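You operate a simulated robot arm through the tools that you are given. There is no shell and no other tool.

The job below is to be done with a simulated robot arm. You get a single attempt, and the scene is never put back.

## Task
Wipe the glass flat clean and show the yellow seal ring's bands under it.
Fine: wipe it in its wooden holder, which stays put; small white cloth back. The ring goes on the black pad; flat and lit lamp stay for the inspector. What is to be rubbed or washed off counts as gone when no trace of it is left.

Only the result counts: the job must be done as asked and must still hold three seconds after the hand-in. Knocking over, shifting, dropping, spilling or breaking anything else fails it. A push-on lid holds only when it is set on centred and level and pressed home; a screw cap is set on level and turned clockwise until tight. Flat cloth is picked up by pressing the open fingertips on it (5 to 10 N) and closing them slowly along it; thin cloth reads only 2 to 8 mm in the jaws.

## Robot
A 7-joint arm with a three-finger gripper, fixed in place. Base frame: the origin is on the floor under the middle of its stand, x ahead of it, y to its left, z up; the work surface is at about z = 0.8. Readings come in m, rad, newtons and seconds.
It reaches about 1.342 m from its shoulder. Its first joint turns from -2.897 to 2.897 rad. Payload 2.69 kg.
The TCP is the grasp point between the finger pads, 0.03 m short of the fingertips. In the tool frame z runs along the fingers and y along their closing line. The gripper opens to 0.128 m; its body begins 0.117 m behind the TCP.
Orientation is that of the tool frame in the base frame, as [roll, pitch, yaw] about the fixed x, y, z axes, in that order (R = Rz(yaw) Ry(pitch) Rx(roll)). With the fingers straight down and closing along the base's y, the tool's x points along the base's -x, its y along +y and its z along -z.

## Interface
- The arm moves only by the tool apply_moves. Its argument "moves" is a list of rows, each a list of 3 entries, a list of its own where there are three numbers: the shift along the tool's x, y, z in m, then the turn, a rotation vector about the tool's x, y, z in rad, then the opening, from 0 (shut) to 1 (fully open). In form: [[[tx, ty, tz], [ax, ay, az], hand], ...]. A call has 1 to 20 rows; each row shifts and turns the commanded pose from where the row before left it, along the tool's axes as they then stand. Each row takes 0.2 s and may step no farther than 0.05 m and 0.15 rad from the row before; otherwise, or with a gripper value out of range, the whole call is refused. Where a pose cannot be reached the arm comes as near as it can. A force on the tool above 70 N (or 10 N above the force at the start of the call, whichever is more), or a blocked arm, ends the call early, and 0.2 s more pass. The fingers move at their own pace (about 0.127 m/s each) and stop on an object; they squeeze with about 39 N. The grip force told is the motor's: it shows also when the fingers shut on nothing. Time passes only in rows, and 0.2 s behind the last, so rows that do not move let the fingers close. The reply holds the time, the measured pose of the TCP, the force on the tool along the base axes, the opening and the grip force, in the units named above and with some noise, with the torque about the TCP (base axes, N m) and any sound that the robot's microphone picked up.
- Cameras (640 x 400 px; columns grow to the right, rows downward): "scene" is fixed at [0.0496, 0.5008, 1.3848]; the picture's right is [-0.42, -0.91, 0.00], its down [-0.47, 0.22, -0.85] and it looks along [0.78, -0.36, -0.52] (base axes); focal length 374 px, centre (320, 200). "wrist" rides on the gripper at [0.058, 0.054, -0.131] in the tool frame; the picture's right is [-0.68, 0.74, 0.00], its down [-0.62, -0.57, -0.55] and it looks along [-0.40, -0.37, 0.84] (tool axes); focal length 234 px, centre (320, 200). There is no depth. A picture from a camera that has moved, and an enlarged one, comes with that camera's place and axes in the base frame and with its lens.
- camera(camera): a new picture of that camera. It takes no simulated time.
- raise_lower(by): moves the trunk up (or, below 0, down) by that many m; the arm rides with it, the base frame stays. It gives what a move gives, with no picture.
- inspect(camera, box): a new picture of the part [left, top, right, bottom] of that camera's present view, enlarged. It takes no simulated time.
- hand_in(): hands the job in; it is judged then, once.

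Places have to be worked out from the pictures, the camera data and where the tool is seen. Open the gripper and draw the arm clear of the work before you hand the job in, unless the task says otherwise.

The tools are called after "Request:" as a command line: name --argument value ..., lists and objects as JSON in quotes. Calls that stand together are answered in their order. apply_moves: Moves the arm, as the interface text tells. Its arguments: {"type":"object","properties":{"moves":{"type":"array","items":{"type":"array"}}},"required":["moves"]} The other tools are called the same way: raise_lower (by) moves the trunk up or down; camera (camera) takes a picture; inspect (camera, box) takes an enlarged picture of a part of a camera's view; hand_in () hands the job in.

At the start:

```text
time: 0.0
position: [0.59, 0.3724, 1.1468]
orientation: [3.142, 0.0, -3.141]
force: [-0.3, 0.2, -0.1]
wrist_torque: [0.0, -0.01, 0.02]
opening: 0.128
grip_force: 0.0
trunk travel left (down, up): [-0.15, 0.2]
```

scene: 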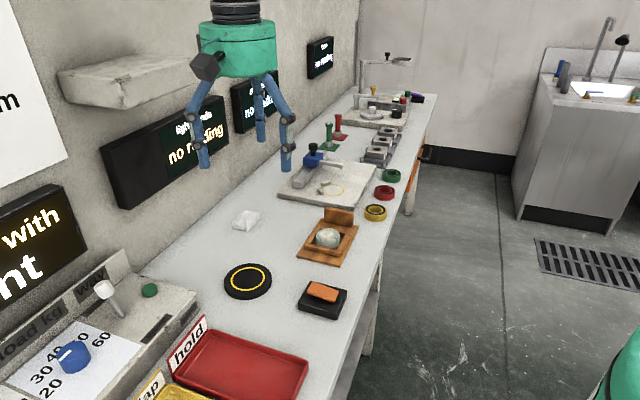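
wrist: 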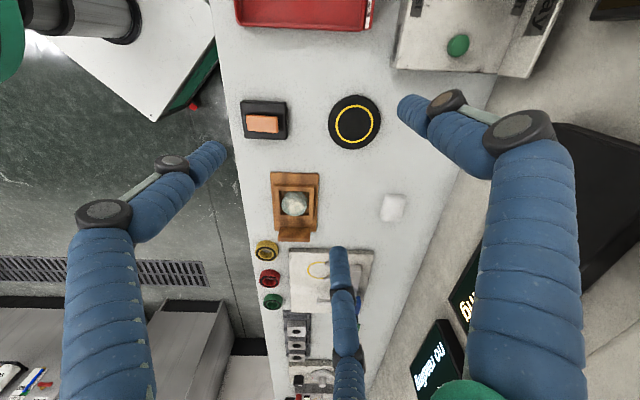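

I'll start by looking closely at the scene from both cameras to identify the glass flat, cloth, seal rings, black pad and lamp.

Request:
inspect --camera "scene" --box '[200, 180, 400, 330]'

Request:
inspect --camera "scene" --box '[270, 70, 450, 220]'

Request:
inspect --camera "scene" --box '[0, 150, 320, 400]'

Request:
inspect --camera "wrist" --box '[220, 80, 460, 250]'

Request:
inspect --camera "wrist" --box '[220, 220, 420, 400]'

```text
2.67 times, centred on (300, 255) of scene
camera zoom: at [0.0496, 0.5008, 1.3848], right [-0.42, -0.91, 0.0], down [-0.47, 0.22, -0.85], along [0.78, -0.36, -0.52], focal length 998 px, centre (373, 53)
```

zoom: 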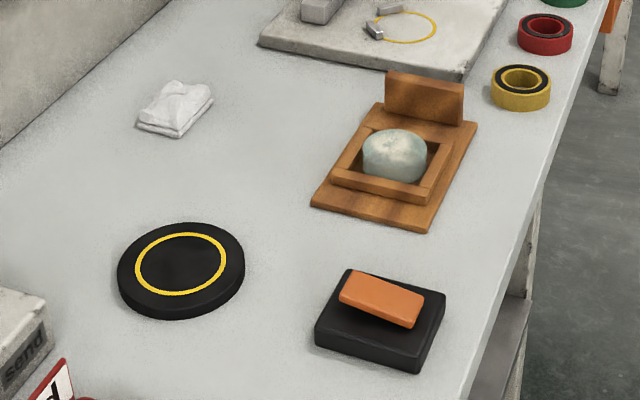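

```text
2.67 times, centred on (360, 145) of scene
camera zoom: at [0.0496, 0.5008, 1.3848], right [-0.42, -0.91, 0.0], down [-0.47, 0.22, -0.85], along [0.78, -0.36, -0.52], focal length 998 px, centre (213, 347)
```

zoom: 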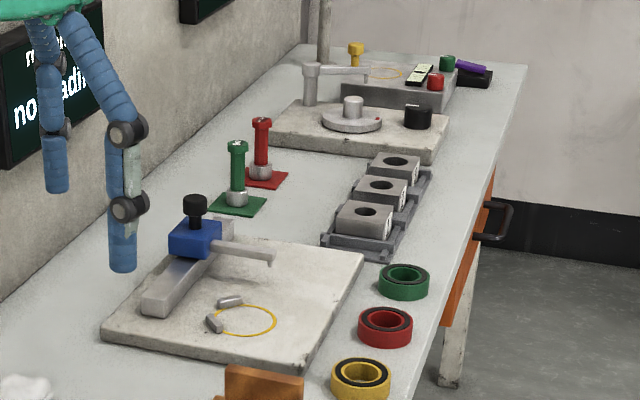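

```text
1.60 times, centred on (160, 275) of scene
camera zoom: at [0.0496, 0.5008, 1.3848], right [-0.42, -0.91, 0.0], down [-0.47, 0.22, -0.85], along [0.78, -0.36, -0.52], focal length 599 px, centre (576, 80)
```

zoom: 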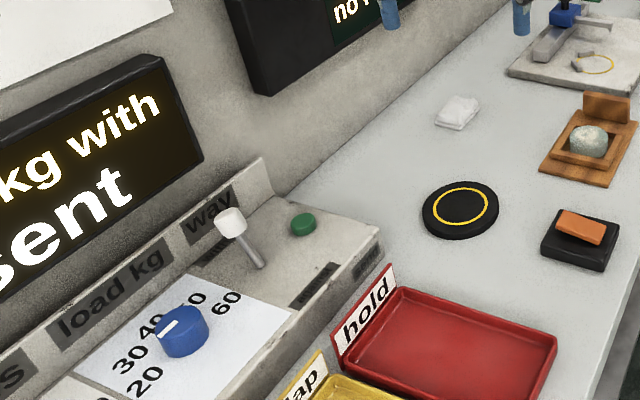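

```text
2.35 times, centred on (340, 165) of wrist
camera zoom: at [0.5308, 0.426, 1.278], right [0.68, 0.74, 0.0], down [0.62, -0.57, 0.55], along [0.4, -0.37, -0.84], focal length 551 px, centre (273, 282)
```

zoom: 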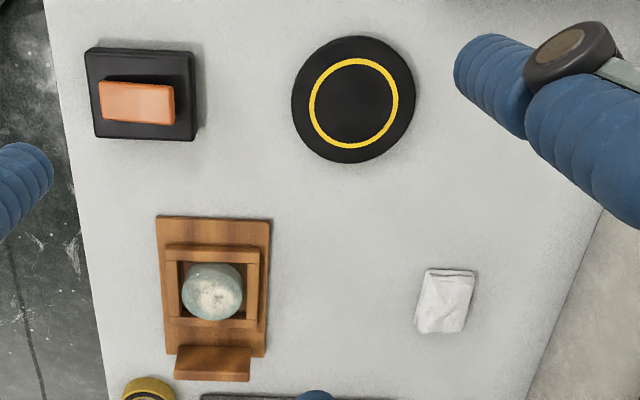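

```text
2.22 times, centred on (320, 310) of wrist
camera zoom: at [0.5308, 0.426, 1.278], right [0.68, 0.74, 0.0], down [0.62, -0.57, 0.55], along [0.4, -0.37, -0.84], focal length 520 px, centre (320, -44)
```

zoom: 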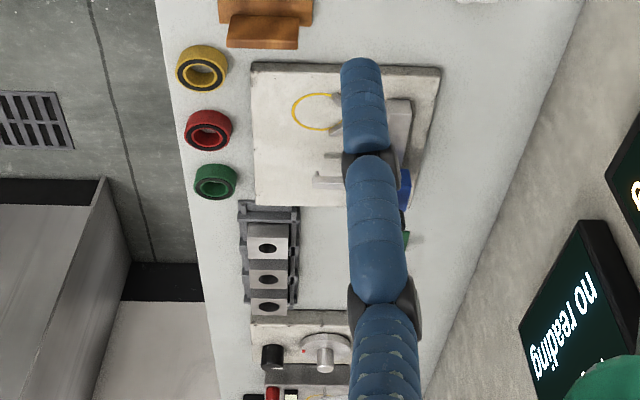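

The bench carries several stations, so I'll zoom in on the wall signs, the box on the wall, and the black block with the orange piece to see which one is the lamp and its switch.

Request:
inspect --camera "scene" --box '[0, 0, 240, 150]'

Request:
inspect --camera "scene" --box '[100, 80, 260, 210]'

Request:
inspect --camera "scene" --box '[280, 260, 360, 320]'

Request:
inspect --camera "scene" --box '[290, 195, 400, 270]'

Request:
inspect --camera "scene" --box '[215, 200, 285, 305]'

Request:
inspect --camera "scene" --box '[0, 250, 320, 400]'

Request:
inspect --camera "wrist" --box '[380, 200, 640, 400]'

Request:
inspect --camera "scene" --box '[225, 20, 425, 150]'

```text
2.67 times, centred on (120, 75) of scene
camera zoom: at [0.0496, 0.5008, 1.3848], right [-0.42, -0.91, 0.0], down [-0.47, 0.22, -0.85], along [0.78, -0.36, -0.52], focal length 998 px, centre (853, 533)
```

zoom: 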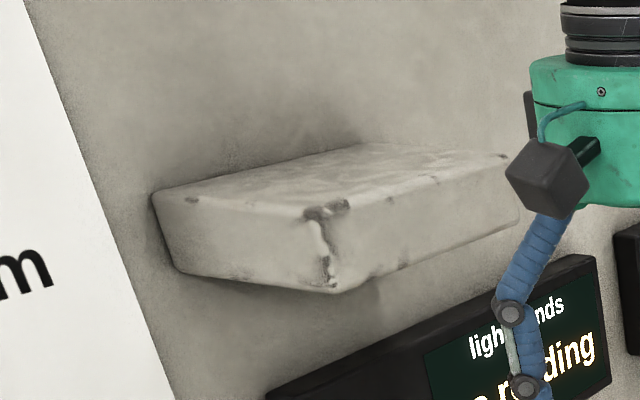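

```text
3.08 times, centred on (180, 145) of scene
camera zoom: at [0.0496, 0.5008, 1.3848], right [-0.42, -0.91, 0.0], down [-0.47, 0.22, -0.85], along [0.78, -0.36, -0.52], focal length 1152 px, centre (751, 369)
```

zoom: 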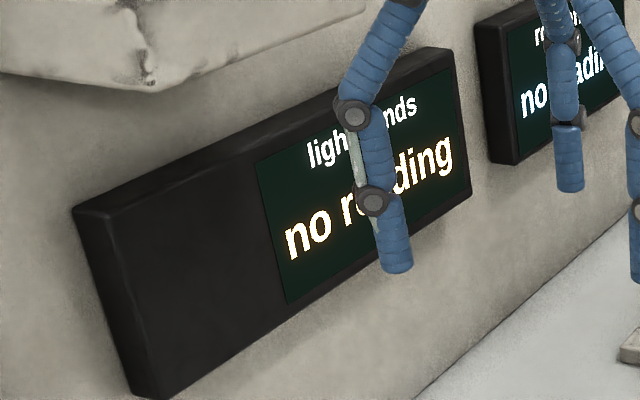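

```text
6.67 times, centred on (320, 290) of scene
camera zoom: at [0.0496, 0.5008, 1.3848], right [-0.42, -0.91, 0.0], down [-0.47, 0.22, -0.85], along [0.78, -0.36, -0.52], focal length 2496 px, centre (320, -400)
```

zoom: 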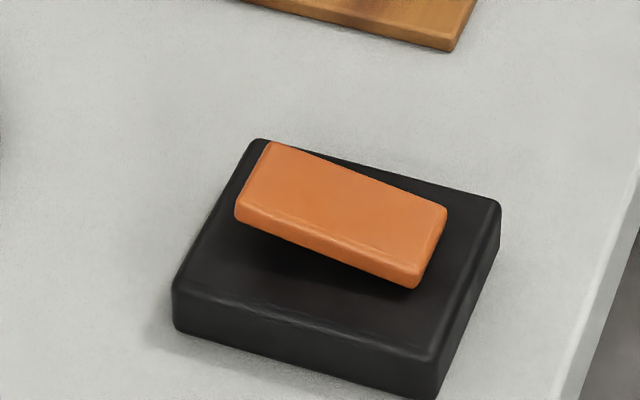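

```text
5.33 times, centred on (345, 232) of scene
camera zoom: at [0.0496, 0.5008, 1.3848], right [-0.42, -0.91, 0.0], down [-0.47, 0.22, -0.85], along [0.78, -0.36, -0.52], focal length 1996 px, centre (187, 27)
```

zoom: 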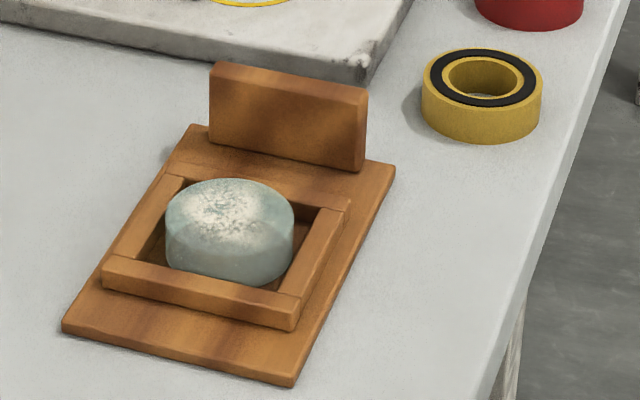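

```text
3.81 times, centred on (250, 252) of scene
camera zoom: at [0.0496, 0.5008, 1.3848], right [-0.42, -0.91, 0.0], down [-0.47, 0.22, -0.85], along [0.78, -0.36, -0.52], focal length 1426 px, centre (587, 0)
```

zoom: 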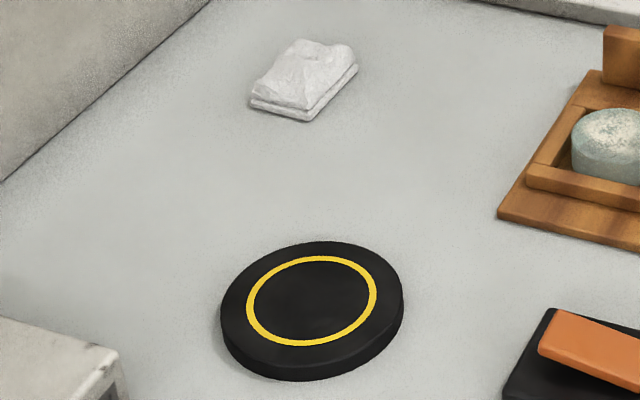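

```text
2.00 times, centred on (160, 325) of scene
camera zoom: at [0.0496, 0.5008, 1.3848], right [-0.42, -0.91, 0.0], down [-0.47, 0.22, -0.85], along [0.78, -0.36, -0.52], focal length 749 px, centre (640, -50)
```

zoom: 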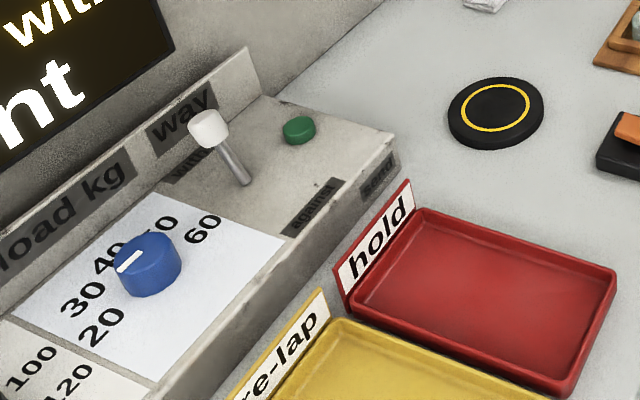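

```text
2.00 times, centred on (510, 300) of wrist
camera zoom: at [0.5308, 0.426, 1.278], right [0.68, 0.74, 0.0], down [0.62, -0.57, 0.55], along [0.4, -0.37, -0.84], focal length 468 px, centre (-60, 0)
```

zoom: 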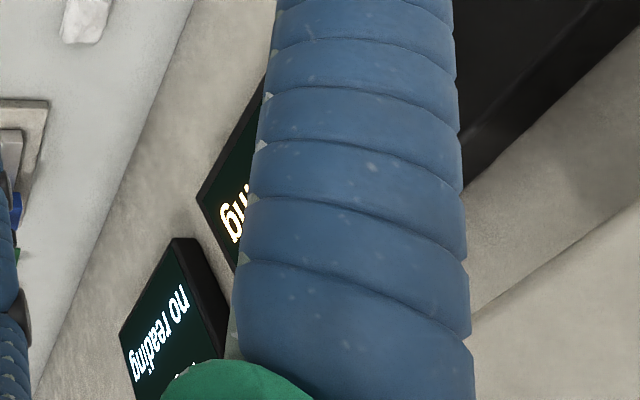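

```text
3.08 times, centred on (325, 85) of scene
camera zoom: at [0.0496, 0.5008, 1.3848], right [-0.42, -0.91, 0.0], down [-0.47, 0.22, -0.85], along [0.78, -0.36, -0.52], focal length 1152 px, centre (305, 554)
```

zoom: 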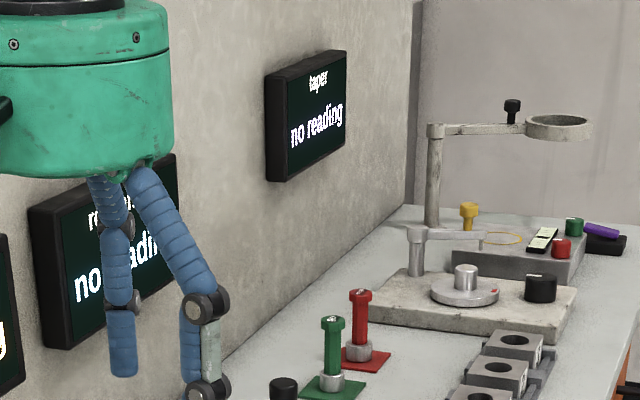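

The panel reads "light bands – no reading", the wooden holder has the dusty glass flat, the black disc with a yellow circle is the pad, and the black box with the tilted orange rocker looks like the lamp switch. Before working I'll half-close the gripper in the air to learn how the three fingers sit.

Request:
apply_moves --moves '[[[0, 0, 0], [0, 0, 0], 0.5], [[0, 0, 0], [0, 0, 0], 0.5], [[0, 0, 0], [0, 0, 0], 0.5]]'

Request:
camera --camera "wrist"

Request:
inspect --camera "scene" --box '[160, 0, 340, 180]'

Request:
apply_moves --moves '[[[0, 0, 0], [0, 0, 0], 0.0], [[0, 0, 0], [0, 0, 0], 0.0], [[0, 0, 0], [0, 0, 0], 0.0], [[0, 0, 0], [0, 0, 0], 0.0]]'

Request:
camera --camera "wrist"

Request:
inspect --camera "scene" --box '[160, 0, 340, 180]'

```text
time: 0.8
position: [0.5903, 0.3721, 1.1467]
orientation: [3.141, 0.0, -3.141]
force: [0.1, 0.1, -0.6]
wrist_torque: [0.05, -0.03, -0.02]
opening: 0.0642
grip_force: 0.2
trunk travel left (down, up): [-0.15, 0.2]
```

```text
taken
camera wrist: at [0.5308, 0.426, 1.278], right [0.68, 0.74, 0.0], down [0.62, -0.57, 0.55], along [0.4, -0.37, -0.84], focal length 234 px, centre (320, 200)
```

wrist: 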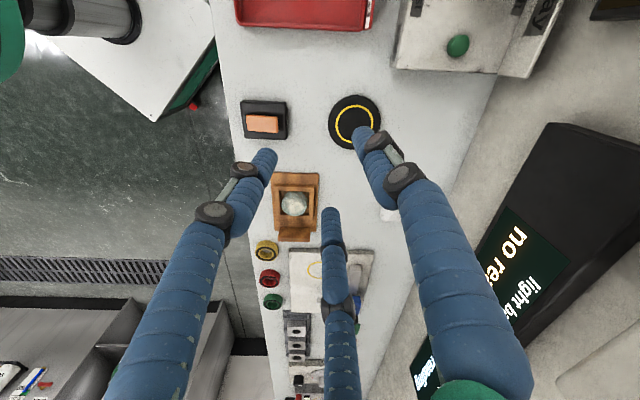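

```text
2.22 times, centred on (250, 90) of scene
camera zoom: at [0.0496, 0.5008, 1.3848], right [-0.42, -0.91, 0.0], down [-0.47, 0.22, -0.85], along [0.78, -0.36, -0.52], focal length 832 px, centre (476, 444)
```

zoom: 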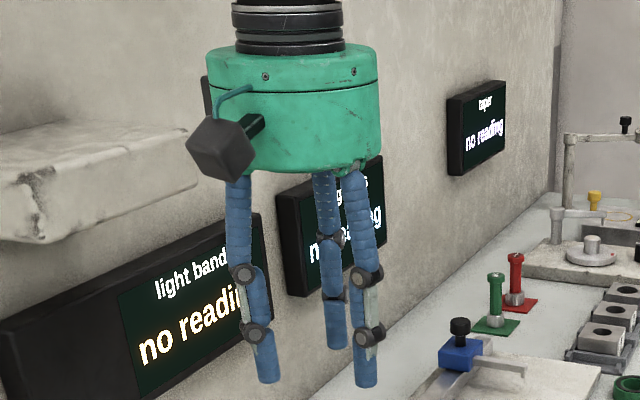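

```text
time: 1.8
position: [0.5885, 0.3727, 1.1468]
orientation: [3.141, 0.0, -3.141]
force: [0.8, -0.6, -0.1]
wrist_torque: [-0.01, 0.0, -0.02]
opening: 0.002
grip_force: 31.3
trunk travel left (down, up): [-0.15, 0.2]
```

```text
taken
camera wrist: at [0.5308, 0.426, 1.278], right [0.68, 0.74, 0.0], down [0.62, -0.57, 0.55], along [0.4, -0.37, -0.84], focal length 234 px, centre (320, 200)
```

wrist: 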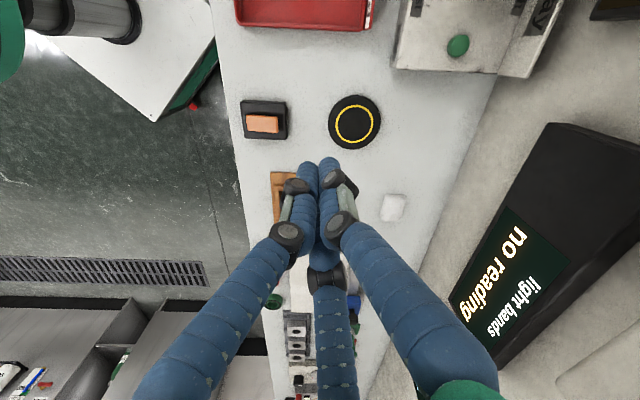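

```text
2.22 times, centred on (250, 90) of scene
camera zoom: at [0.0496, 0.5008, 1.3848], right [-0.42, -0.91, 0.0], down [-0.47, 0.22, -0.85], along [0.78, -0.36, -0.52], focal length 832 px, centre (476, 444)
```

zoom: 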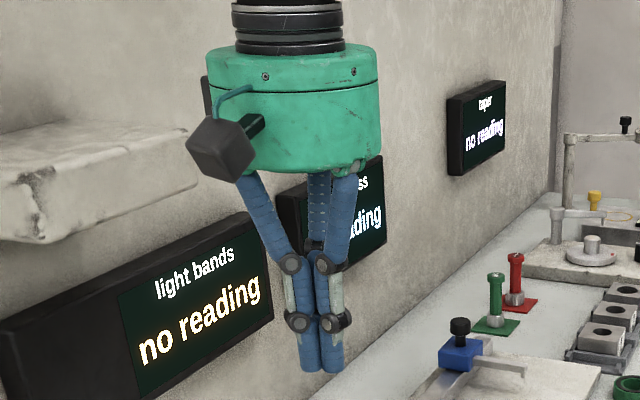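

The fingers close radially onto the centre line (three at 120°), good for round parts. I judge the rocker at about (0.546, 0.265) with its wall-side end raised, so I move with shut fingers to above that end and look again.

Request:
apply_moves --moves '[[[0.006, -0.0187, 0.04], [0, 0, 0], 0], [[0.006, -0.0187, 0.04], [0, 0, 0], 0], [[0.006, -0.0187, 0.04], [0, 0, 0], 0], [[0.006, -0.0187, 0.04], [0, 0, 0], 0], [[0.006, -0.0187, 0.03], [0, 0, 0], 0]]'

Request:
camera --camera "wrist"

Request:
camera --camera "scene"

```text
time: 3.0
position: [0.5584, 0.2792, 0.9553]
orientation: [-3.141, 0.0, 3.14]
force: [0.1, 0.2, 0.5]
wrist_torque: [-0.03, 0.01, -0.01]
opening: 0.0021
grip_force: 30.6
trunk travel left (down, up): [-0.15, 0.2]
```

```text
taken
camera wrist: at [0.4992, 0.3323, 1.0867], right [0.68, 0.74, 0.0], down [0.62, -0.57, 0.55], along [0.4, -0.37, -0.84], focal length 234 px, centre (320, 200)
```

wrist: 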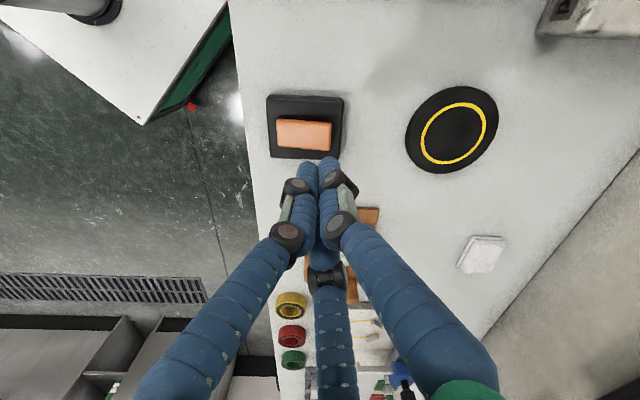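

```text
taken
```

scene: 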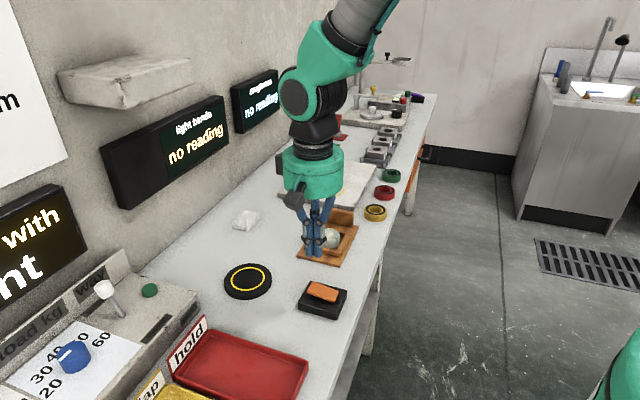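

Request:
inspect --camera "wrist" --box '[250, 80, 370, 170]'

Request:
inspect --camera "scene" --box '[280, 230, 360, 320]'

```text
4.44 times, centred on (310, 125) of wrist
camera zoom: at [0.4992, 0.3323, 1.0867], right [0.68, 0.74, 0.0], down [0.62, -0.57, 0.55], along [0.4, -0.37, -0.84], focal length 1041 px, centre (364, 533)
```

zoom: 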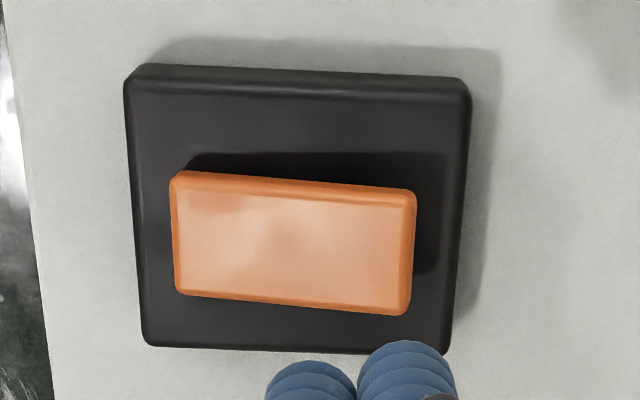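

```text
4.44 times, centred on (320, 275) of scene
camera zoom: at [0.0496, 0.5008, 1.3848], right [-0.42, -0.91, 0.0], down [-0.47, 0.22, -0.85], along [0.78, -0.36, -0.52], focal length 1664 px, centre (320, -133)
```

zoom: 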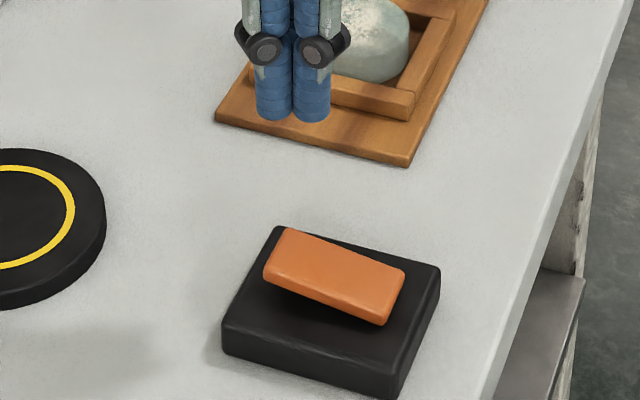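

The rocker's wall-side end is up, near (0.563, 0.287). I'll press it with just one finger: half-open the hand and shift so the finger at base direction 210° stands above that end, staying at fingertip height 0.87.

Request:
apply_moves --moves '[[[-0.0112, 0.0079, 0.0], [0, 0, 0], 0.5], [[-0.0112, 0.0079, 0.0], [0, 0, 0], 0.5], [[-0.0111, 0.0078, 0.02], [0, 0, 0], 0.5], [[0, 0, 0.0368], [0, 0, 0], 0.5], [[0, 0, 0], [0, 0, 0], 0.5]]'

Request:
inspect --camera "scene" --box '[240, 210, 400, 320]'

Request:
inspect --camera "wrist" --box '[180, 80, 420, 240]'

```text
time: 4.2
position: [0.5936, 0.3038, 0.9016]
orientation: [3.141, 0.001, -3.141]
force: [0.5, 0.5, -0.8]
wrist_torque: [-0.02, 0.05, 0.0]
opening: 0.0638
grip_force: 0.0
trunk travel left (down, up): [-0.15, 0.2]
```

```text
3.64 times, centred on (320, 265) of scene
camera zoom: at [0.0496, 0.5008, 1.3848], right [-0.42, -0.91, 0.0], down [-0.47, 0.22, -0.85], along [0.78, -0.36, -0.52], focal length 1361 px, centre (320, -36)
```

zoom: 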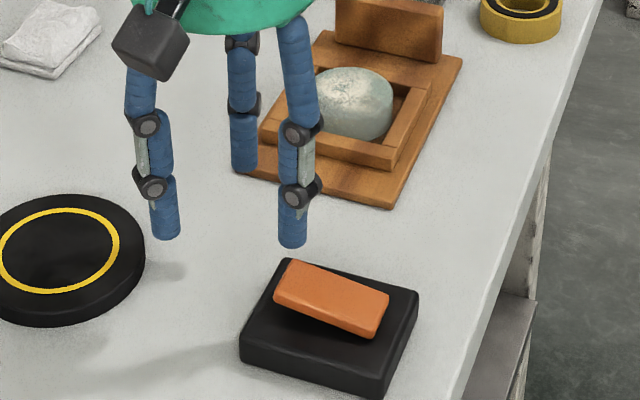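

```text
2.50 times, centred on (300, 160) of wrist
camera zoom: at [0.5347, 0.3565, 1.033], right [0.68, 0.74, 0.0], down [0.62, -0.57, 0.55], along [0.4, -0.37, -0.84], focal length 585 px, centre (370, 300)
```

zoom: 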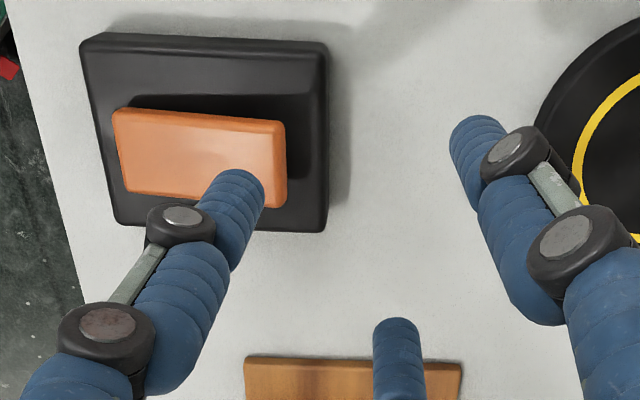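

The finger at the wall side stands right above the raised end. I'll go down in small steps and watch the force.

Request:
apply_moves --moves '[[[0, 0, 0.005], [0, 0, 0], 0.5], [[0, 0, 0.005], [0, 0, 0], 0.5], [[0, 0, 0.004], [0, 0, 0], 0.5]]'

Request:
apply_moves --moves '[[[0, 0, 0.003], [0, 0, 0], 0.5], [[0, 0, 0.003], [0, 0, 0], 0.5]]'

Request:
inspect --camera "scene" --box '[240, 210, 400, 320]'

```text
time: 5.0
position: [0.5939, 0.3038, 0.8866]
orientation: [-3.141, 0.0, -3.141]
force: [0.5, 0.1, -0.2]
wrist_torque: [0.02, -0.03, -0.02]
opening: 0.0639
grip_force: 0.1
trunk travel left (down, up): [-0.15, 0.2]
```

```text
time: 5.6
position: [0.5921, 0.3046, 0.8811]
orientation: [-3.141, 0.0, 3.141]
force: [0.1, -0.3, 0.2]
wrist_torque: [0.01, 0.02, 0.02]
opening: 0.0641
grip_force: 0.1
trunk travel left (down, up): [-0.15, 0.2]
```

```text
3.64 times, centred on (320, 265) of scene
camera zoom: at [0.0496, 0.5008, 1.3848], right [-0.42, -0.91, 0.0], down [-0.47, 0.22, -0.85], along [0.78, -0.36, -0.52], focal length 1361 px, centre (320, -36)
```

zoom: 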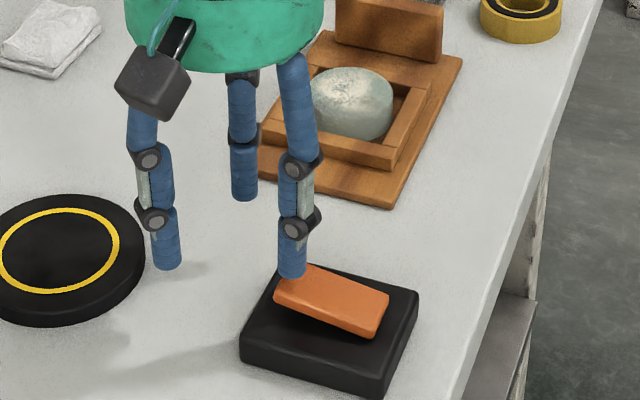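

No contact yet with the fingertip at about z = 0.851; I continue downward in small steps.

Request:
apply_moves --moves '[[[0, 0, 0.003], [0, 0, 0], 0.5], [[0, 0, 0.002], [0, 0, 0], 0.5]]'

Request:
apply_moves --moves '[[[0, 0, 0.002], [0, 0, 0], 0.5], [[0, 0, 0.002], [0, 0, 0], 0.5]]'

Request:
inspect --camera "scene" --box '[240, 210, 400, 320]'

```text
time: 6.2
position: [0.5933, 0.3033, 0.8756]
orientation: [3.142, 0.001, 3.141]
force: [0.3, 0.7, -0.5]
wrist_torque: [-0.02, -0.01, -0.04]
opening: 0.0636
grip_force: 0.1
trunk travel left (down, up): [-0.15, 0.2]
```

```text
time: 6.8
position: [0.5928, 0.3026, 0.8701]
orientation: [3.141, 0.0, -3.14]
force: [-0.2, -0.5, 1.0]
wrist_torque: [0.0, -0.02, -0.02]
opening: 0.0643
grip_force: 0.1
trunk travel left (down, up): [-0.15, 0.2]
```

```text
3.64 times, centred on (320, 265) of scene
camera zoom: at [0.0496, 0.5008, 1.3848], right [-0.42, -0.91, 0.0], down [-0.47, 0.22, -0.85], along [0.78, -0.36, -0.52], focal length 1361 px, centre (320, -36)
```

zoom: 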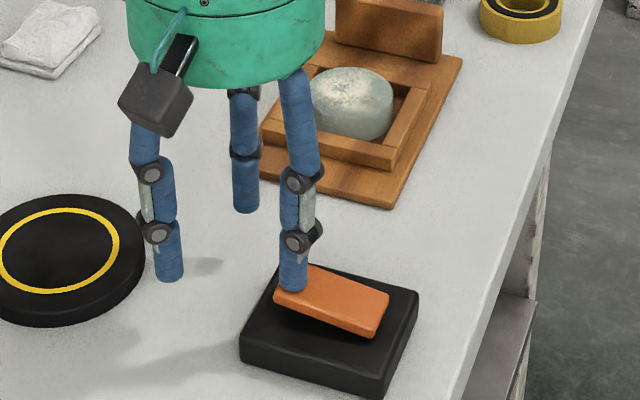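

The fingertip is about to touch the rocker (force around 1 N). Continuing with 2 mm steps.

Request:
apply_moves --moves '[[[0, 0, 0.002], [0, 0, 0], 0.5]]'

Request:
apply_moves --moves '[[[0, 0, 0.002], [0, 0, 0], 0.5]]'

Request:
apply_moves --moves '[[[0, 0, 0.002], [0, 0, 0], 0.5]]'

Request:
camera --camera "scene"

```text
time: 7.2
position: [0.5927, 0.3032, 0.8689]
orientation: [3.141, -0.001, -3.141]
force: [0.4, -0.2, 0.7]
wrist_torque: [0.01, 0.0, -0.01]
opening: 0.064
grip_force: 0.2
trunk travel left (down, up): [-0.15, 0.2]
```

```text
time: 7.6
position: [0.593, 0.3043, 0.8679]
orientation: [-3.141, 0.0, 3.141]
force: [0.2, 0.0, 0.0]
wrist_torque: [0.0, 0.01, 0.02]
opening: 0.064
grip_force: 0.0
trunk travel left (down, up): [-0.15, 0.2]
```

```text
time: 8.0
position: [0.5924, 0.3022, 0.8654]
orientation: [-3.141, 0.001, -3.141]
force: [0.1, 0.1, -0.2]
wrist_torque: [0.0, -0.02, 0.0]
opening: 0.064
grip_force: 0.2
trunk travel left (down, up): [-0.15, 0.2]
heard: click
```

```text
taken
```

scene: 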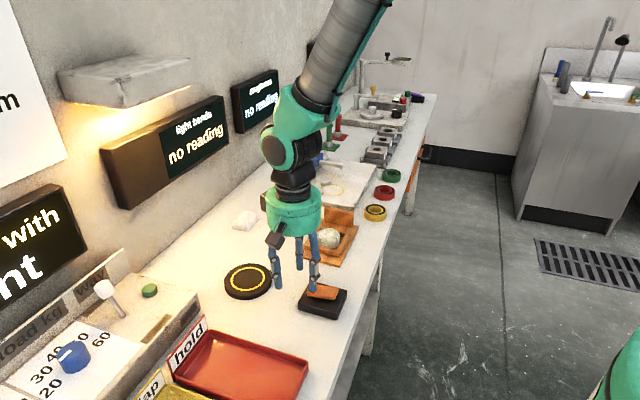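

A click, and the box on the wall now glows: the lamp is lit. I lift clear and travel to a viewpoint next to the white cloth (about (0.90, 0.33)).

Request:
apply_moves --moves '[[[0, 0, -0.045], [0, 0, 0], 0.5], [[0, 0, -0.045], [0, 0, 0], 0.5], [[0, 0, -0.045], [0, 0, 0], 0.5], [[-0.048, -0.0018, 0], [0, 0, 0], 0.5], [[-0.048, -0.0018, 0], [0, 0, 0], 0.5], [[-0.048, -0.0018, 0], [0, 0, 0], 0.5], [[-0.048, -0.0018, 0], [0, 0, 0], 0.5], [[-0.048, -0.0018, 0], [0, 0, 0], 0.5], [[-0.048, -0.0018, 0], [0, 0, 0], 0.5], [[-0.048, -0.0018, 0], [0, 0, 0], 0.5], [[0, 0, 0], [0, 0, 0], 0.5]]'

Request:
camera --camera "wrist"

Request:
camera --camera "scene"

Request:
inspect --camera "scene" --box '[280, 260, 360, 320]'

```text
time: 10.4
position: [0.9289, 0.2912, 0.9965]
orientation: [-3.141, -0.001, 3.141]
force: [0.4, 0.0, -1.7]
wrist_torque: [0.03, 0.09, 0.02]
opening: 0.0638
grip_force: 0.1
trunk travel left (down, up): [-0.15, 0.2]
```

```text
taken
camera wrist: at [0.8704, 0.3447, 1.1282], right [0.68, 0.74, 0.0], down [0.62, -0.57, 0.55], along [0.4, -0.37, -0.84], focal length 234 px, centre (320, 200)
```

wrist: 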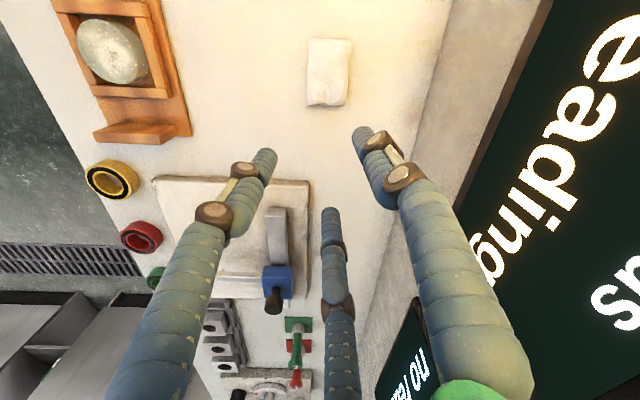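

```text
taken
```

scene: 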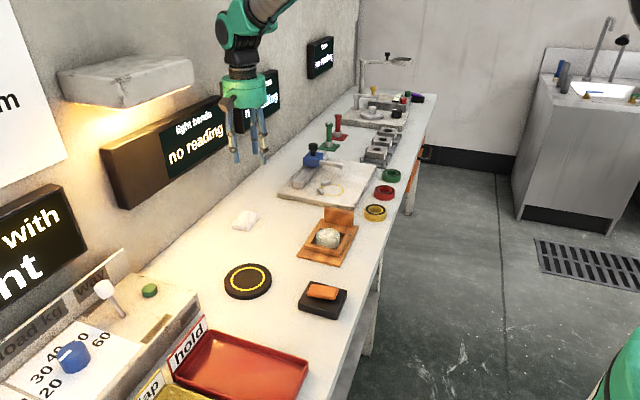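

```text
6.67 times, centred on (320, 290) of scene
camera zoom: at [0.0496, 0.5008, 1.3848], right [-0.42, -0.91, 0.0], down [-0.47, 0.22, -0.85], along [0.78, -0.36, -0.52], focal length 2496 px, centre (320, -400)
```

zoom: 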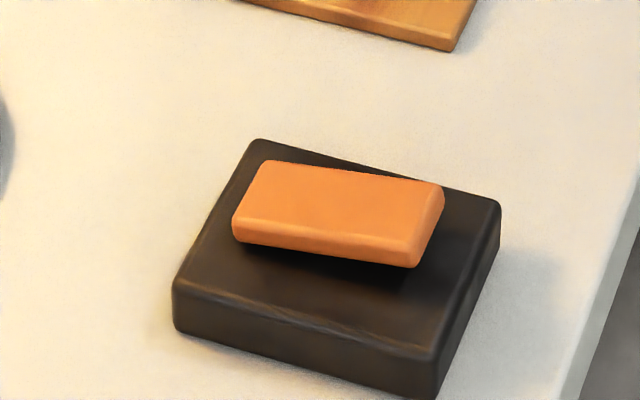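

The lamp stays lit with the rocker tilted the other way. Now I zoom in on the cloth and the flat from this viewpoint.

Request:
inspect --camera "wrist" --box '[280, 20, 380, 120]'

Request:
inspect --camera "wrist" --box '[50, 0, 210, 150]'

Request:
inspect --camera "scene" --box '[220, 200, 280, 240]'

```text
4.00 times, centred on (330, 70) of wrist
camera zoom: at [0.8704, 0.3447, 1.1282], right [0.68, 0.74, 0.0], down [0.62, -0.57, 0.55], along [0.4, -0.37, -0.84], focal length 937 px, centre (280, 720)
```

zoom: 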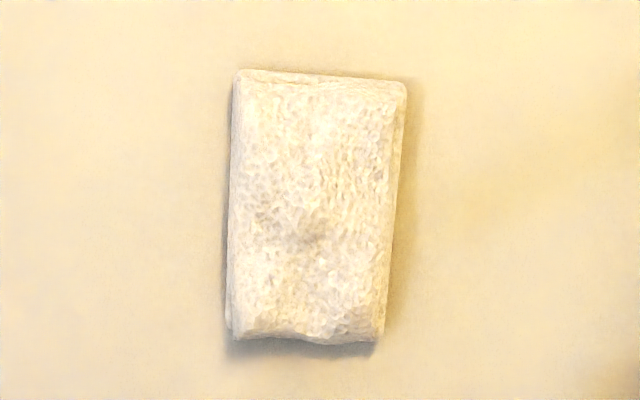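

```text
2.67 times, centred on (130, 75) of wrist
camera zoom: at [0.8704, 0.3447, 1.1282], right [0.68, 0.74, 0.0], down [0.62, -0.57, 0.55], along [0.4, -0.37, -0.84], focal length 624 px, centre (827, 533)
```

zoom: 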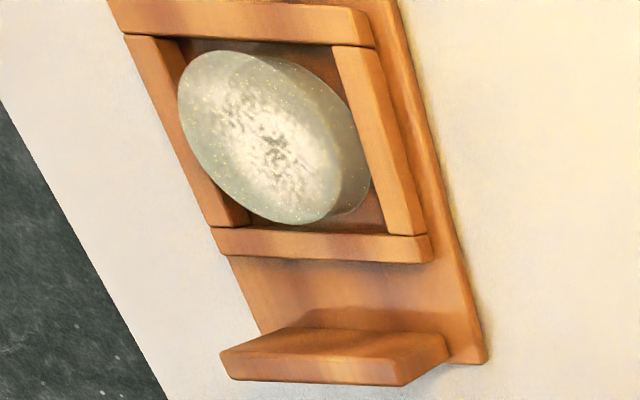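

```text
10.00 times, centred on (250, 220) of scene
camera zoom: at [0.0496, 0.5008, 1.3848], right [-0.42, -0.91, 0.0], down [-0.47, 0.22, -0.85], along [0.78, -0.36, -0.52], focal length 3744 px, centre (1020, 0)
```

zoom: 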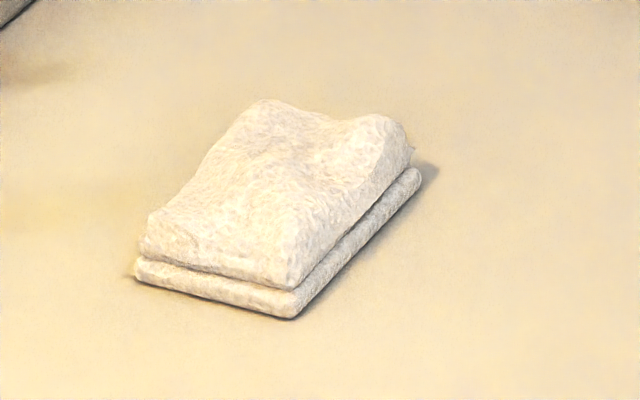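

The cloth is folded, about 71 × 48 mm, centred near (0.896, 0.334) with its long side along the bench. I move over it, turn the hand 15° so one finger lines up with the long side, narrow the fingers to about 32 mm and come down to fingertip height 0.85.

Request:
apply_moves --moves '[[[0.0167, 0.022, 0], [0, 0, 0], 0.25], [[0.0168, 0.0221, 0], [0, 0, 0], 0.25], [[0, 0, 0.02], [0, 0, 0.1309], 0.25], [[0, 0, 0.03], [0, 0, 0.1309], 0.25], [[0, 0, 0.04], [0, 0, 0], 0.25], [[0, 0, 0.03], [0, 0, 0], 0.25], [[0, 0, 0], [0, 0, 0], 0.25]]'

Request:
camera --camera "wrist"

Request:
inspect --camera "scene" --box '[190, 150, 310, 240]'

```text
time: 12.0
position: [0.8974, 0.3347, 0.879]
orientation: [-3.141, -0.001, 2.88]
force: [-0.4, -0.2, -0.3]
wrist_torque: [-0.04, 0.03, 0.02]
opening: 0.0321
grip_force: 0.0
trunk travel left (down, up): [-0.15, 0.2]
```

```text
taken
camera wrist: at [0.8537, 0.4007, 1.0106], right [0.84, 0.54, 0.0], down [0.45, -0.71, 0.55], along [0.29, -0.46, -0.84], focal length 234 px, centre (320, 200)
```

wrist: 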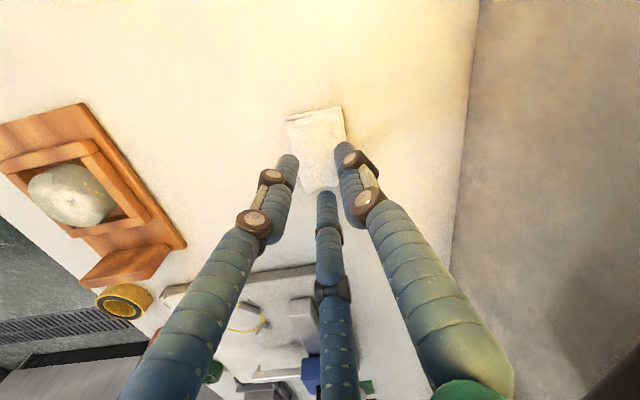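

```text
4.44 times, centred on (250, 195) of scene
camera zoom: at [0.0496, 0.5008, 1.3848], right [-0.42, -0.91, 0.0], down [-0.47, 0.22, -0.85], along [0.78, -0.36, -0.52], focal length 1664 px, centre (631, 222)
```

zoom: 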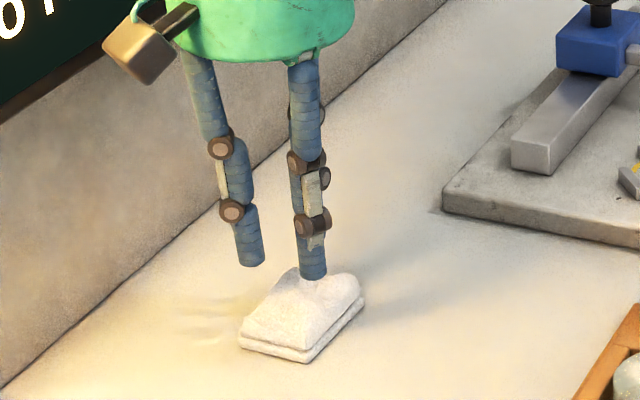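

The cloth's centre lines up with the hand's centre. I lower slowly to feel for contact.

Request:
apply_moves --moves '[[[0, 0, 0.01], [0, 0, 0], 0.25], [[0, 0, 0.01], [0, 0, 0], 0.25], [[0, 0, 0.005], [0, 0, 0], 0.25]]'

Request:
apply_moves --moves '[[[0, 0, 0.004], [0, 0, 0], 0.25]]'

Request:
apply_moves --moves '[[[0, 0, 0.003], [0, 0, 0], 0.25]]'

Request:
inspect --camera "scene" --box '[190, 150, 310, 240]'

```text
time: 12.8
position: [0.8971, 0.3341, 0.8576]
orientation: [3.139, 0.003, 2.879]
force: [-2.5, -0.3, 7.0]
wrist_torque: [-0.03, 0.08, -0.01]
opening: 0.0321
grip_force: 0.2
trunk travel left (down, up): [-0.15, 0.2]
```

```text
time: 13.2
position: [0.8959, 0.334, 0.857]
orientation: [3.137, 0.003, 2.88]
force: [-8.7, -2.0, 29.9]
wrist_torque: [-0.21, 0.47, -0.01]
opening: 0.0321
grip_force: 0.1
trunk travel left (down, up): [-0.15, 0.2]
```

```text
time: 13.6
position: [0.8966, 0.3352, 0.8575]
orientation: [3.138, 0.007, 2.88]
force: [-13.5, -2.9, 58.0]
wrist_torque: [-0.36, 1.03, -0.04]
opening: 0.0322
grip_force: 0.2
trunk travel left (down, up): [-0.15, 0.2]
```

```text
4.44 times, centred on (250, 195) of scene
camera zoom: at [0.0496, 0.5008, 1.3848], right [-0.42, -0.91, 0.0], down [-0.47, 0.22, -0.85], along [0.78, -0.36, -0.52], focal length 1664 px, centre (631, 222)
```

zoom: 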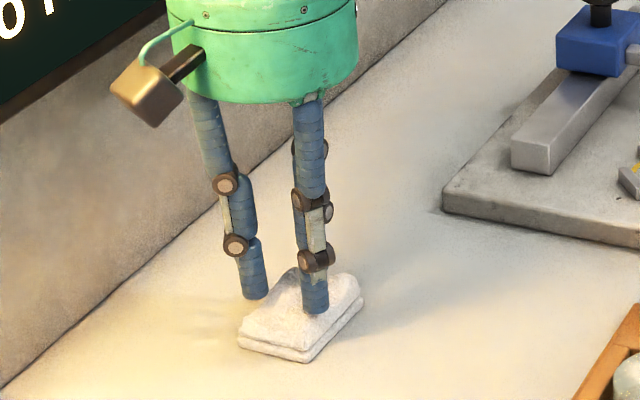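

Contact came at fingertip z ≈ 0.827 and the last steps pressed too hard (58 N). I back off about 7 mm to about 5–10 N before closing.

Request:
apply_moves --moves '[[[0, 0, -0.0065], [0, 0, 0], 0.25]]'

```text
time: 14.0
position: [0.896, 0.3342, 0.8571]
orientation: [3.138, 0.006, 2.88]
force: [9.5, 8.1, 36.8]
wrist_torque: [0.22, -0.29, 0.01]
opening: 0.0318
grip_force: 0.0
trunk travel left (down, up): [-0.15, 0.2]
```

Request:
apply_moves --moves '[[[0, 0, -0.002], [0, 0, 0], 0.25], [[0, 0, 0], [0, 0, 0], 0.25]]'

```text
time: 14.6
position: [0.8952, 0.3332, 0.8573]
orientation: [3.141, 0.002, 2.879]
force: [10.8, 5.1, 28.3]
wrist_torque: [0.18, -0.42, 0.0]
opening: 0.0322
grip_force: 0.0
trunk travel left (down, up): [-0.15, 0.2]
```

Still 28 N; I ease up another 2 mm and settle.

Request:
apply_moves --moves '[[[0, 0, -0.0015], [0, 0, 0], 0.25], [[0, 0, 0], [0, 0, 0], 0.25]]'

```text
time: 15.2
position: [0.8942, 0.3332, 0.8573]
orientation: [-3.141, -0.001, 2.879]
force: [1.6, 5.9, 17.4]
wrist_torque: [0.24, -0.16, 0.05]
opening: 0.0324
grip_force: 0.4
trunk travel left (down, up): [-0.15, 0.2]
```

Request:
apply_moves --moves '[[[0, 0, -0.001], [0, 0, 0], 0.25], [[0, 0, 0], [0, 0, 0], 0.25], [[0, 0, 0], [0, 0, 0], 0.25]]'

```text
time: 16.0
position: [0.8946, 0.3331, 0.8581]
orientation: [-3.141, -0.002, 2.881]
force: [-2.7, -0.8, 3.3]
wrist_torque: [-0.04, 0.0, 0.01]
opening: 0.0316
grip_force: 0.1
trunk travel left (down, up): [-0.15, 0.2]
```

3.3 N now; I lower half a millimetre to reach 5–10 N, then close the fingers slowly along the cloth.

Request:
apply_moves --moves '[[[0, 0, 0.0005], [0, 0, 0], 0.25], [[0, 0, 0], [0, 0, 0], 0.25]]'

Request:
apply_moves --moves '[[[0, 0, 0], [0, 0, 0], 0.24], [[0, 0, 0], [0, 0, 0], 0.23], [[0, 0, 0], [0, 0, 0], 0.22], [[0, 0, 0], [0, 0, 0], 0.21], [[0, 0, 0], [0, 0, 0], 0.2]]'

```text
time: 16.6
position: [0.8947, 0.3339, 0.8569]
orientation: [3.142, -0.002, 2.88]
force: [0.0, 0.8, 0.0]
wrist_torque: [0.01, -0.01, 0.01]
opening: 0.0318
grip_force: 0.0
trunk travel left (down, up): [-0.15, 0.2]
```

```text
time: 17.8
position: [0.897, 0.3337, 0.8587]
orientation: [3.141, 0.0, 2.879]
force: [0.4, -0.2, 0.1]
wrist_torque: [0.02, 0.01, 0.01]
opening: 0.0255
grip_force: 0.1
trunk travel left (down, up): [-0.15, 0.2]
```

Contact was lost during closing; I re-open to 0.25 and press down again in half-millimetre steps.

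Request:
apply_moves --moves '[[[0, 0, 0], [0, 0, 0], 0.25], [[0, 0, 0.001], [0, 0, 0], 0.25], [[0, 0, 0], [0, 0, 0], 0.25]]'

Request:
apply_moves --moves '[[[0, 0, 0.001], [0, 0, 0], 0.25], [[0, 0, 0], [0, 0, 0], 0.25]]'

Request:
inspect --camera "scene" --box '[200, 180, 290, 240]'

```text
time: 18.6
position: [0.8949, 0.3342, 0.8572]
orientation: [3.14, 0.0, 2.879]
force: [-0.5, 0.5, 0.7]
wrist_torque: [0.0, 0.0, 0.0]
opening: 0.0319
grip_force: 0.0
trunk travel left (down, up): [-0.15, 0.2]
```

```text
time: 19.2
position: [0.8968, 0.3341, 0.8568]
orientation: [-3.14, 0.001, 2.88]
force: [-2.0, -1.7, 8.2]
wrist_torque: [-0.08, 0.04, 0.01]
opening: 0.0322
grip_force: 0.1
trunk travel left (down, up): [-0.15, 0.2]
```

```text
6.67 times, centred on (245, 210) of scene
camera zoom: at [0.0496, 0.5008, 1.3848], right [-0.42, -0.91, 0.0], down [-0.47, 0.22, -0.85], along [0.78, -0.36, -0.52], focal length 2496 px, centre (820, 133)
```

zoom: 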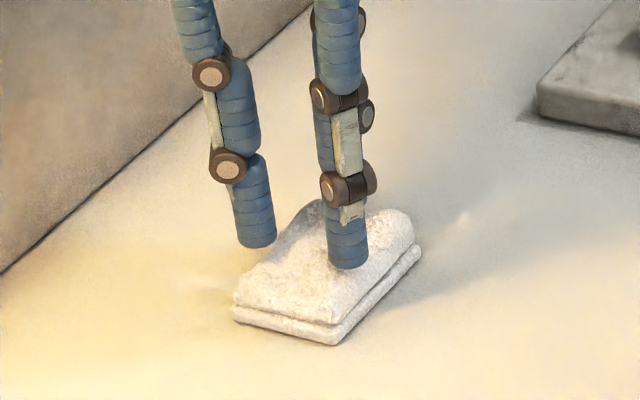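

Now 8.2 N of pressure. I close slowly along the cloth and watch force and opening.

Request:
apply_moves --moves '[[[0, 0, 0.0002], [0, 0, 0], 0.24], [[0, 0, 0], [0, 0, 0], 0.23], [[0, 0, 0.0002], [0, 0, 0], 0.22], [[0, 0, 0], [0, 0, 0], 0.21], [[0, 0, 0.0002], [0, 0, 0], 0.2]]'

```text
time: 20.4
position: [0.8967, 0.3341, 0.8569]
orientation: [3.14, 0.001, 2.879]
force: [3.6, -1.1, 10.1]
wrist_torque: [-0.08, -0.08, 0.02]
opening: 0.0235
grip_force: 0.0
trunk travel left (down, up): [-0.15, 0.2]
```

Request:
apply_moves --moves '[[[0, 0, 0], [0, 0, 0], 0.19], [[0, 0, 0], [0, 0, 0], 0.18], [[0, 0, 0], [0, 0, 0], 0.17], [[0, 0, 0], [0, 0, 0], 0.16], [[0, 0, 0], [0, 0, 0], 0.15]]'

Request:
inspect --camera "scene" --box '[200, 180, 290, 240]'

```text
time: 21.6
position: [0.8952, 0.3344, 0.8573]
orientation: [3.14, 0.001, 2.881]
force: [0.1, 0.6, 10.4]
wrist_torque: [0.02, 0.01, 0.01]
opening: 0.0194
grip_force: 0.3
trunk travel left (down, up): [-0.15, 0.2]
```

```text
6.67 times, centred on (245, 210) of scene
camera zoom: at [0.0496, 0.5008, 1.3848], right [-0.42, -0.91, 0.0], down [-0.47, 0.22, -0.85], along [0.78, -0.36, -0.52], focal length 2496 px, centre (820, 133)
```

zoom: 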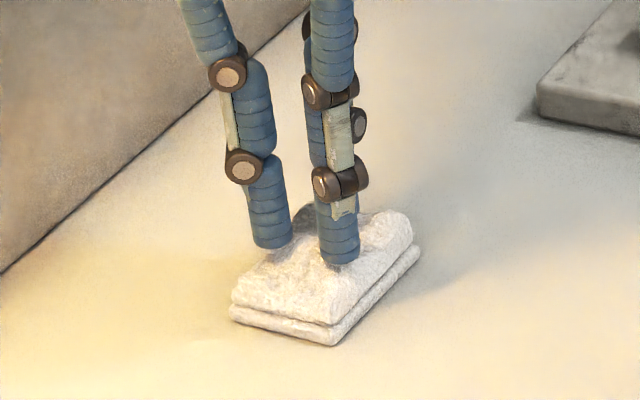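

Pressure holds at about 10 N and the fingers are drawing the cloth in. I continue closing slowly.

Request:
apply_moves --moves '[[[0, 0, 0], [0, 0, 0], 0.14], [[0, 0, 0], [0, 0, 0], 0.13], [[0, 0, 0], [0, 0, 0], 0.12], [[0, 0, 0], [0, 0, 0], 0.11], [[0, 0, 0], [0, 0, 0], 0.1]]'

Request:
apply_moves --moves '[[[0, 0, 0], [0, 0, 0], 0.09], [[0, 0, 0], [0, 0, 0], 0.08], [[0, 0, 0], [0, 0, 0], 0.07], [[0, 0, 0], [0, 0, 0], 0.06], [[0, 0, 0], [0, 0, 0], 0.05]]'

Request:
inspect --camera "scene" --box '[200, 180, 290, 240]'

```text
time: 22.8
position: [0.8955, 0.335, 0.8555]
orientation: [-3.141, 0.0, 2.878]
force: [-0.7, -1.2, 5.7]
wrist_torque: [0.01, 0.06, 0.0]
opening: 0.0106
grip_force: 0.2
trunk travel left (down, up): [-0.15, 0.2]
```

```text
time: 24.0
position: [0.8951, 0.3345, 0.8549]
orientation: [-3.14, 0.0, 2.88]
force: [0.3, 0.0, -0.3]
wrist_torque: [-0.01, 0.01, -0.01]
opening: 0.0063
grip_force: 0.0
trunk travel left (down, up): [-0.15, 0.2]
```

```text
6.67 times, centred on (245, 210) of scene
camera zoom: at [0.0496, 0.5008, 1.3848], right [-0.42, -0.91, 0.0], down [-0.47, 0.22, -0.85], along [0.78, -0.36, -0.52], focal length 2496 px, centre (820, 133)
```

zoom: 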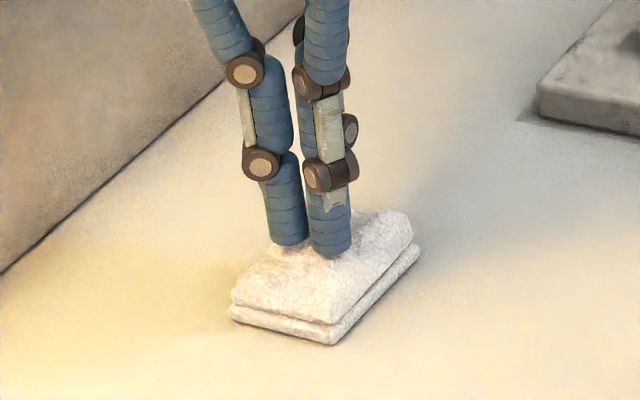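

Now I close fully and check whether the jaws hold the cloth.

Request:
apply_moves --moves '[[[0, 0, 0], [0, 0, 0], 0.03], [[0, 0, 0], [0, 0, 0], 0.01], [[0, 0, 0], [0, 0, 0], 0], [[0, 0, 0], [0, 0, 0], 0]]'

Request:
apply_moves --moves '[[[0, 0, -0.01], [0, 0, 0], 0], [[0, 0, -0.02], [0, 0, 0], 0], [[0, 0, -0.02], [0, 0, 0], 0]]'

Request:
inspect --camera "scene" --box '[200, 150, 320, 240]'

```text
time: 25.0
position: [0.8947, 0.3355, 0.8571]
orientation: [-3.141, 0.001, 2.879]
force: [-1.0, -0.3, -0.1]
wrist_torque: [0.05, 0.01, 0.0]
opening: 0.0019
grip_force: 31.5
trunk travel left (down, up): [-0.15, 0.2]
```

```text
time: 25.8
position: [0.8949, 0.335, 0.9082]
orientation: [3.141, 0.0, 2.88]
force: [-1.0, -0.6, -0.4]
wrist_torque: [0.01, 0.02, -0.01]
opening: 0.0021
grip_force: 32.1
trunk travel left (down, up): [-0.15, 0.2]
```

```text
4.44 times, centred on (260, 195) of scene
camera zoom: at [0.0496, 0.5008, 1.3848], right [-0.42, -0.91, 0.0], down [-0.47, 0.22, -0.85], along [0.78, -0.36, -0.52], focal length 1664 px, centre (587, 222)
```

zoom: 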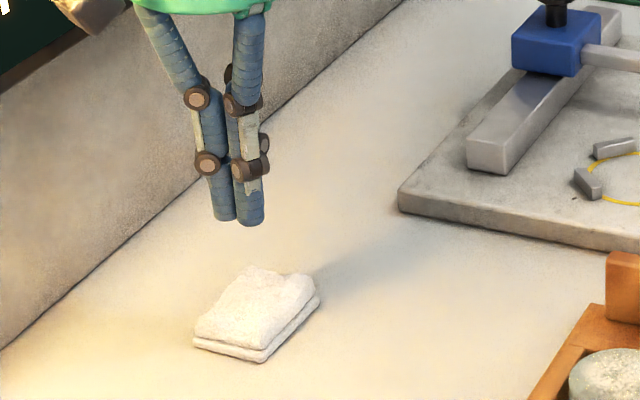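

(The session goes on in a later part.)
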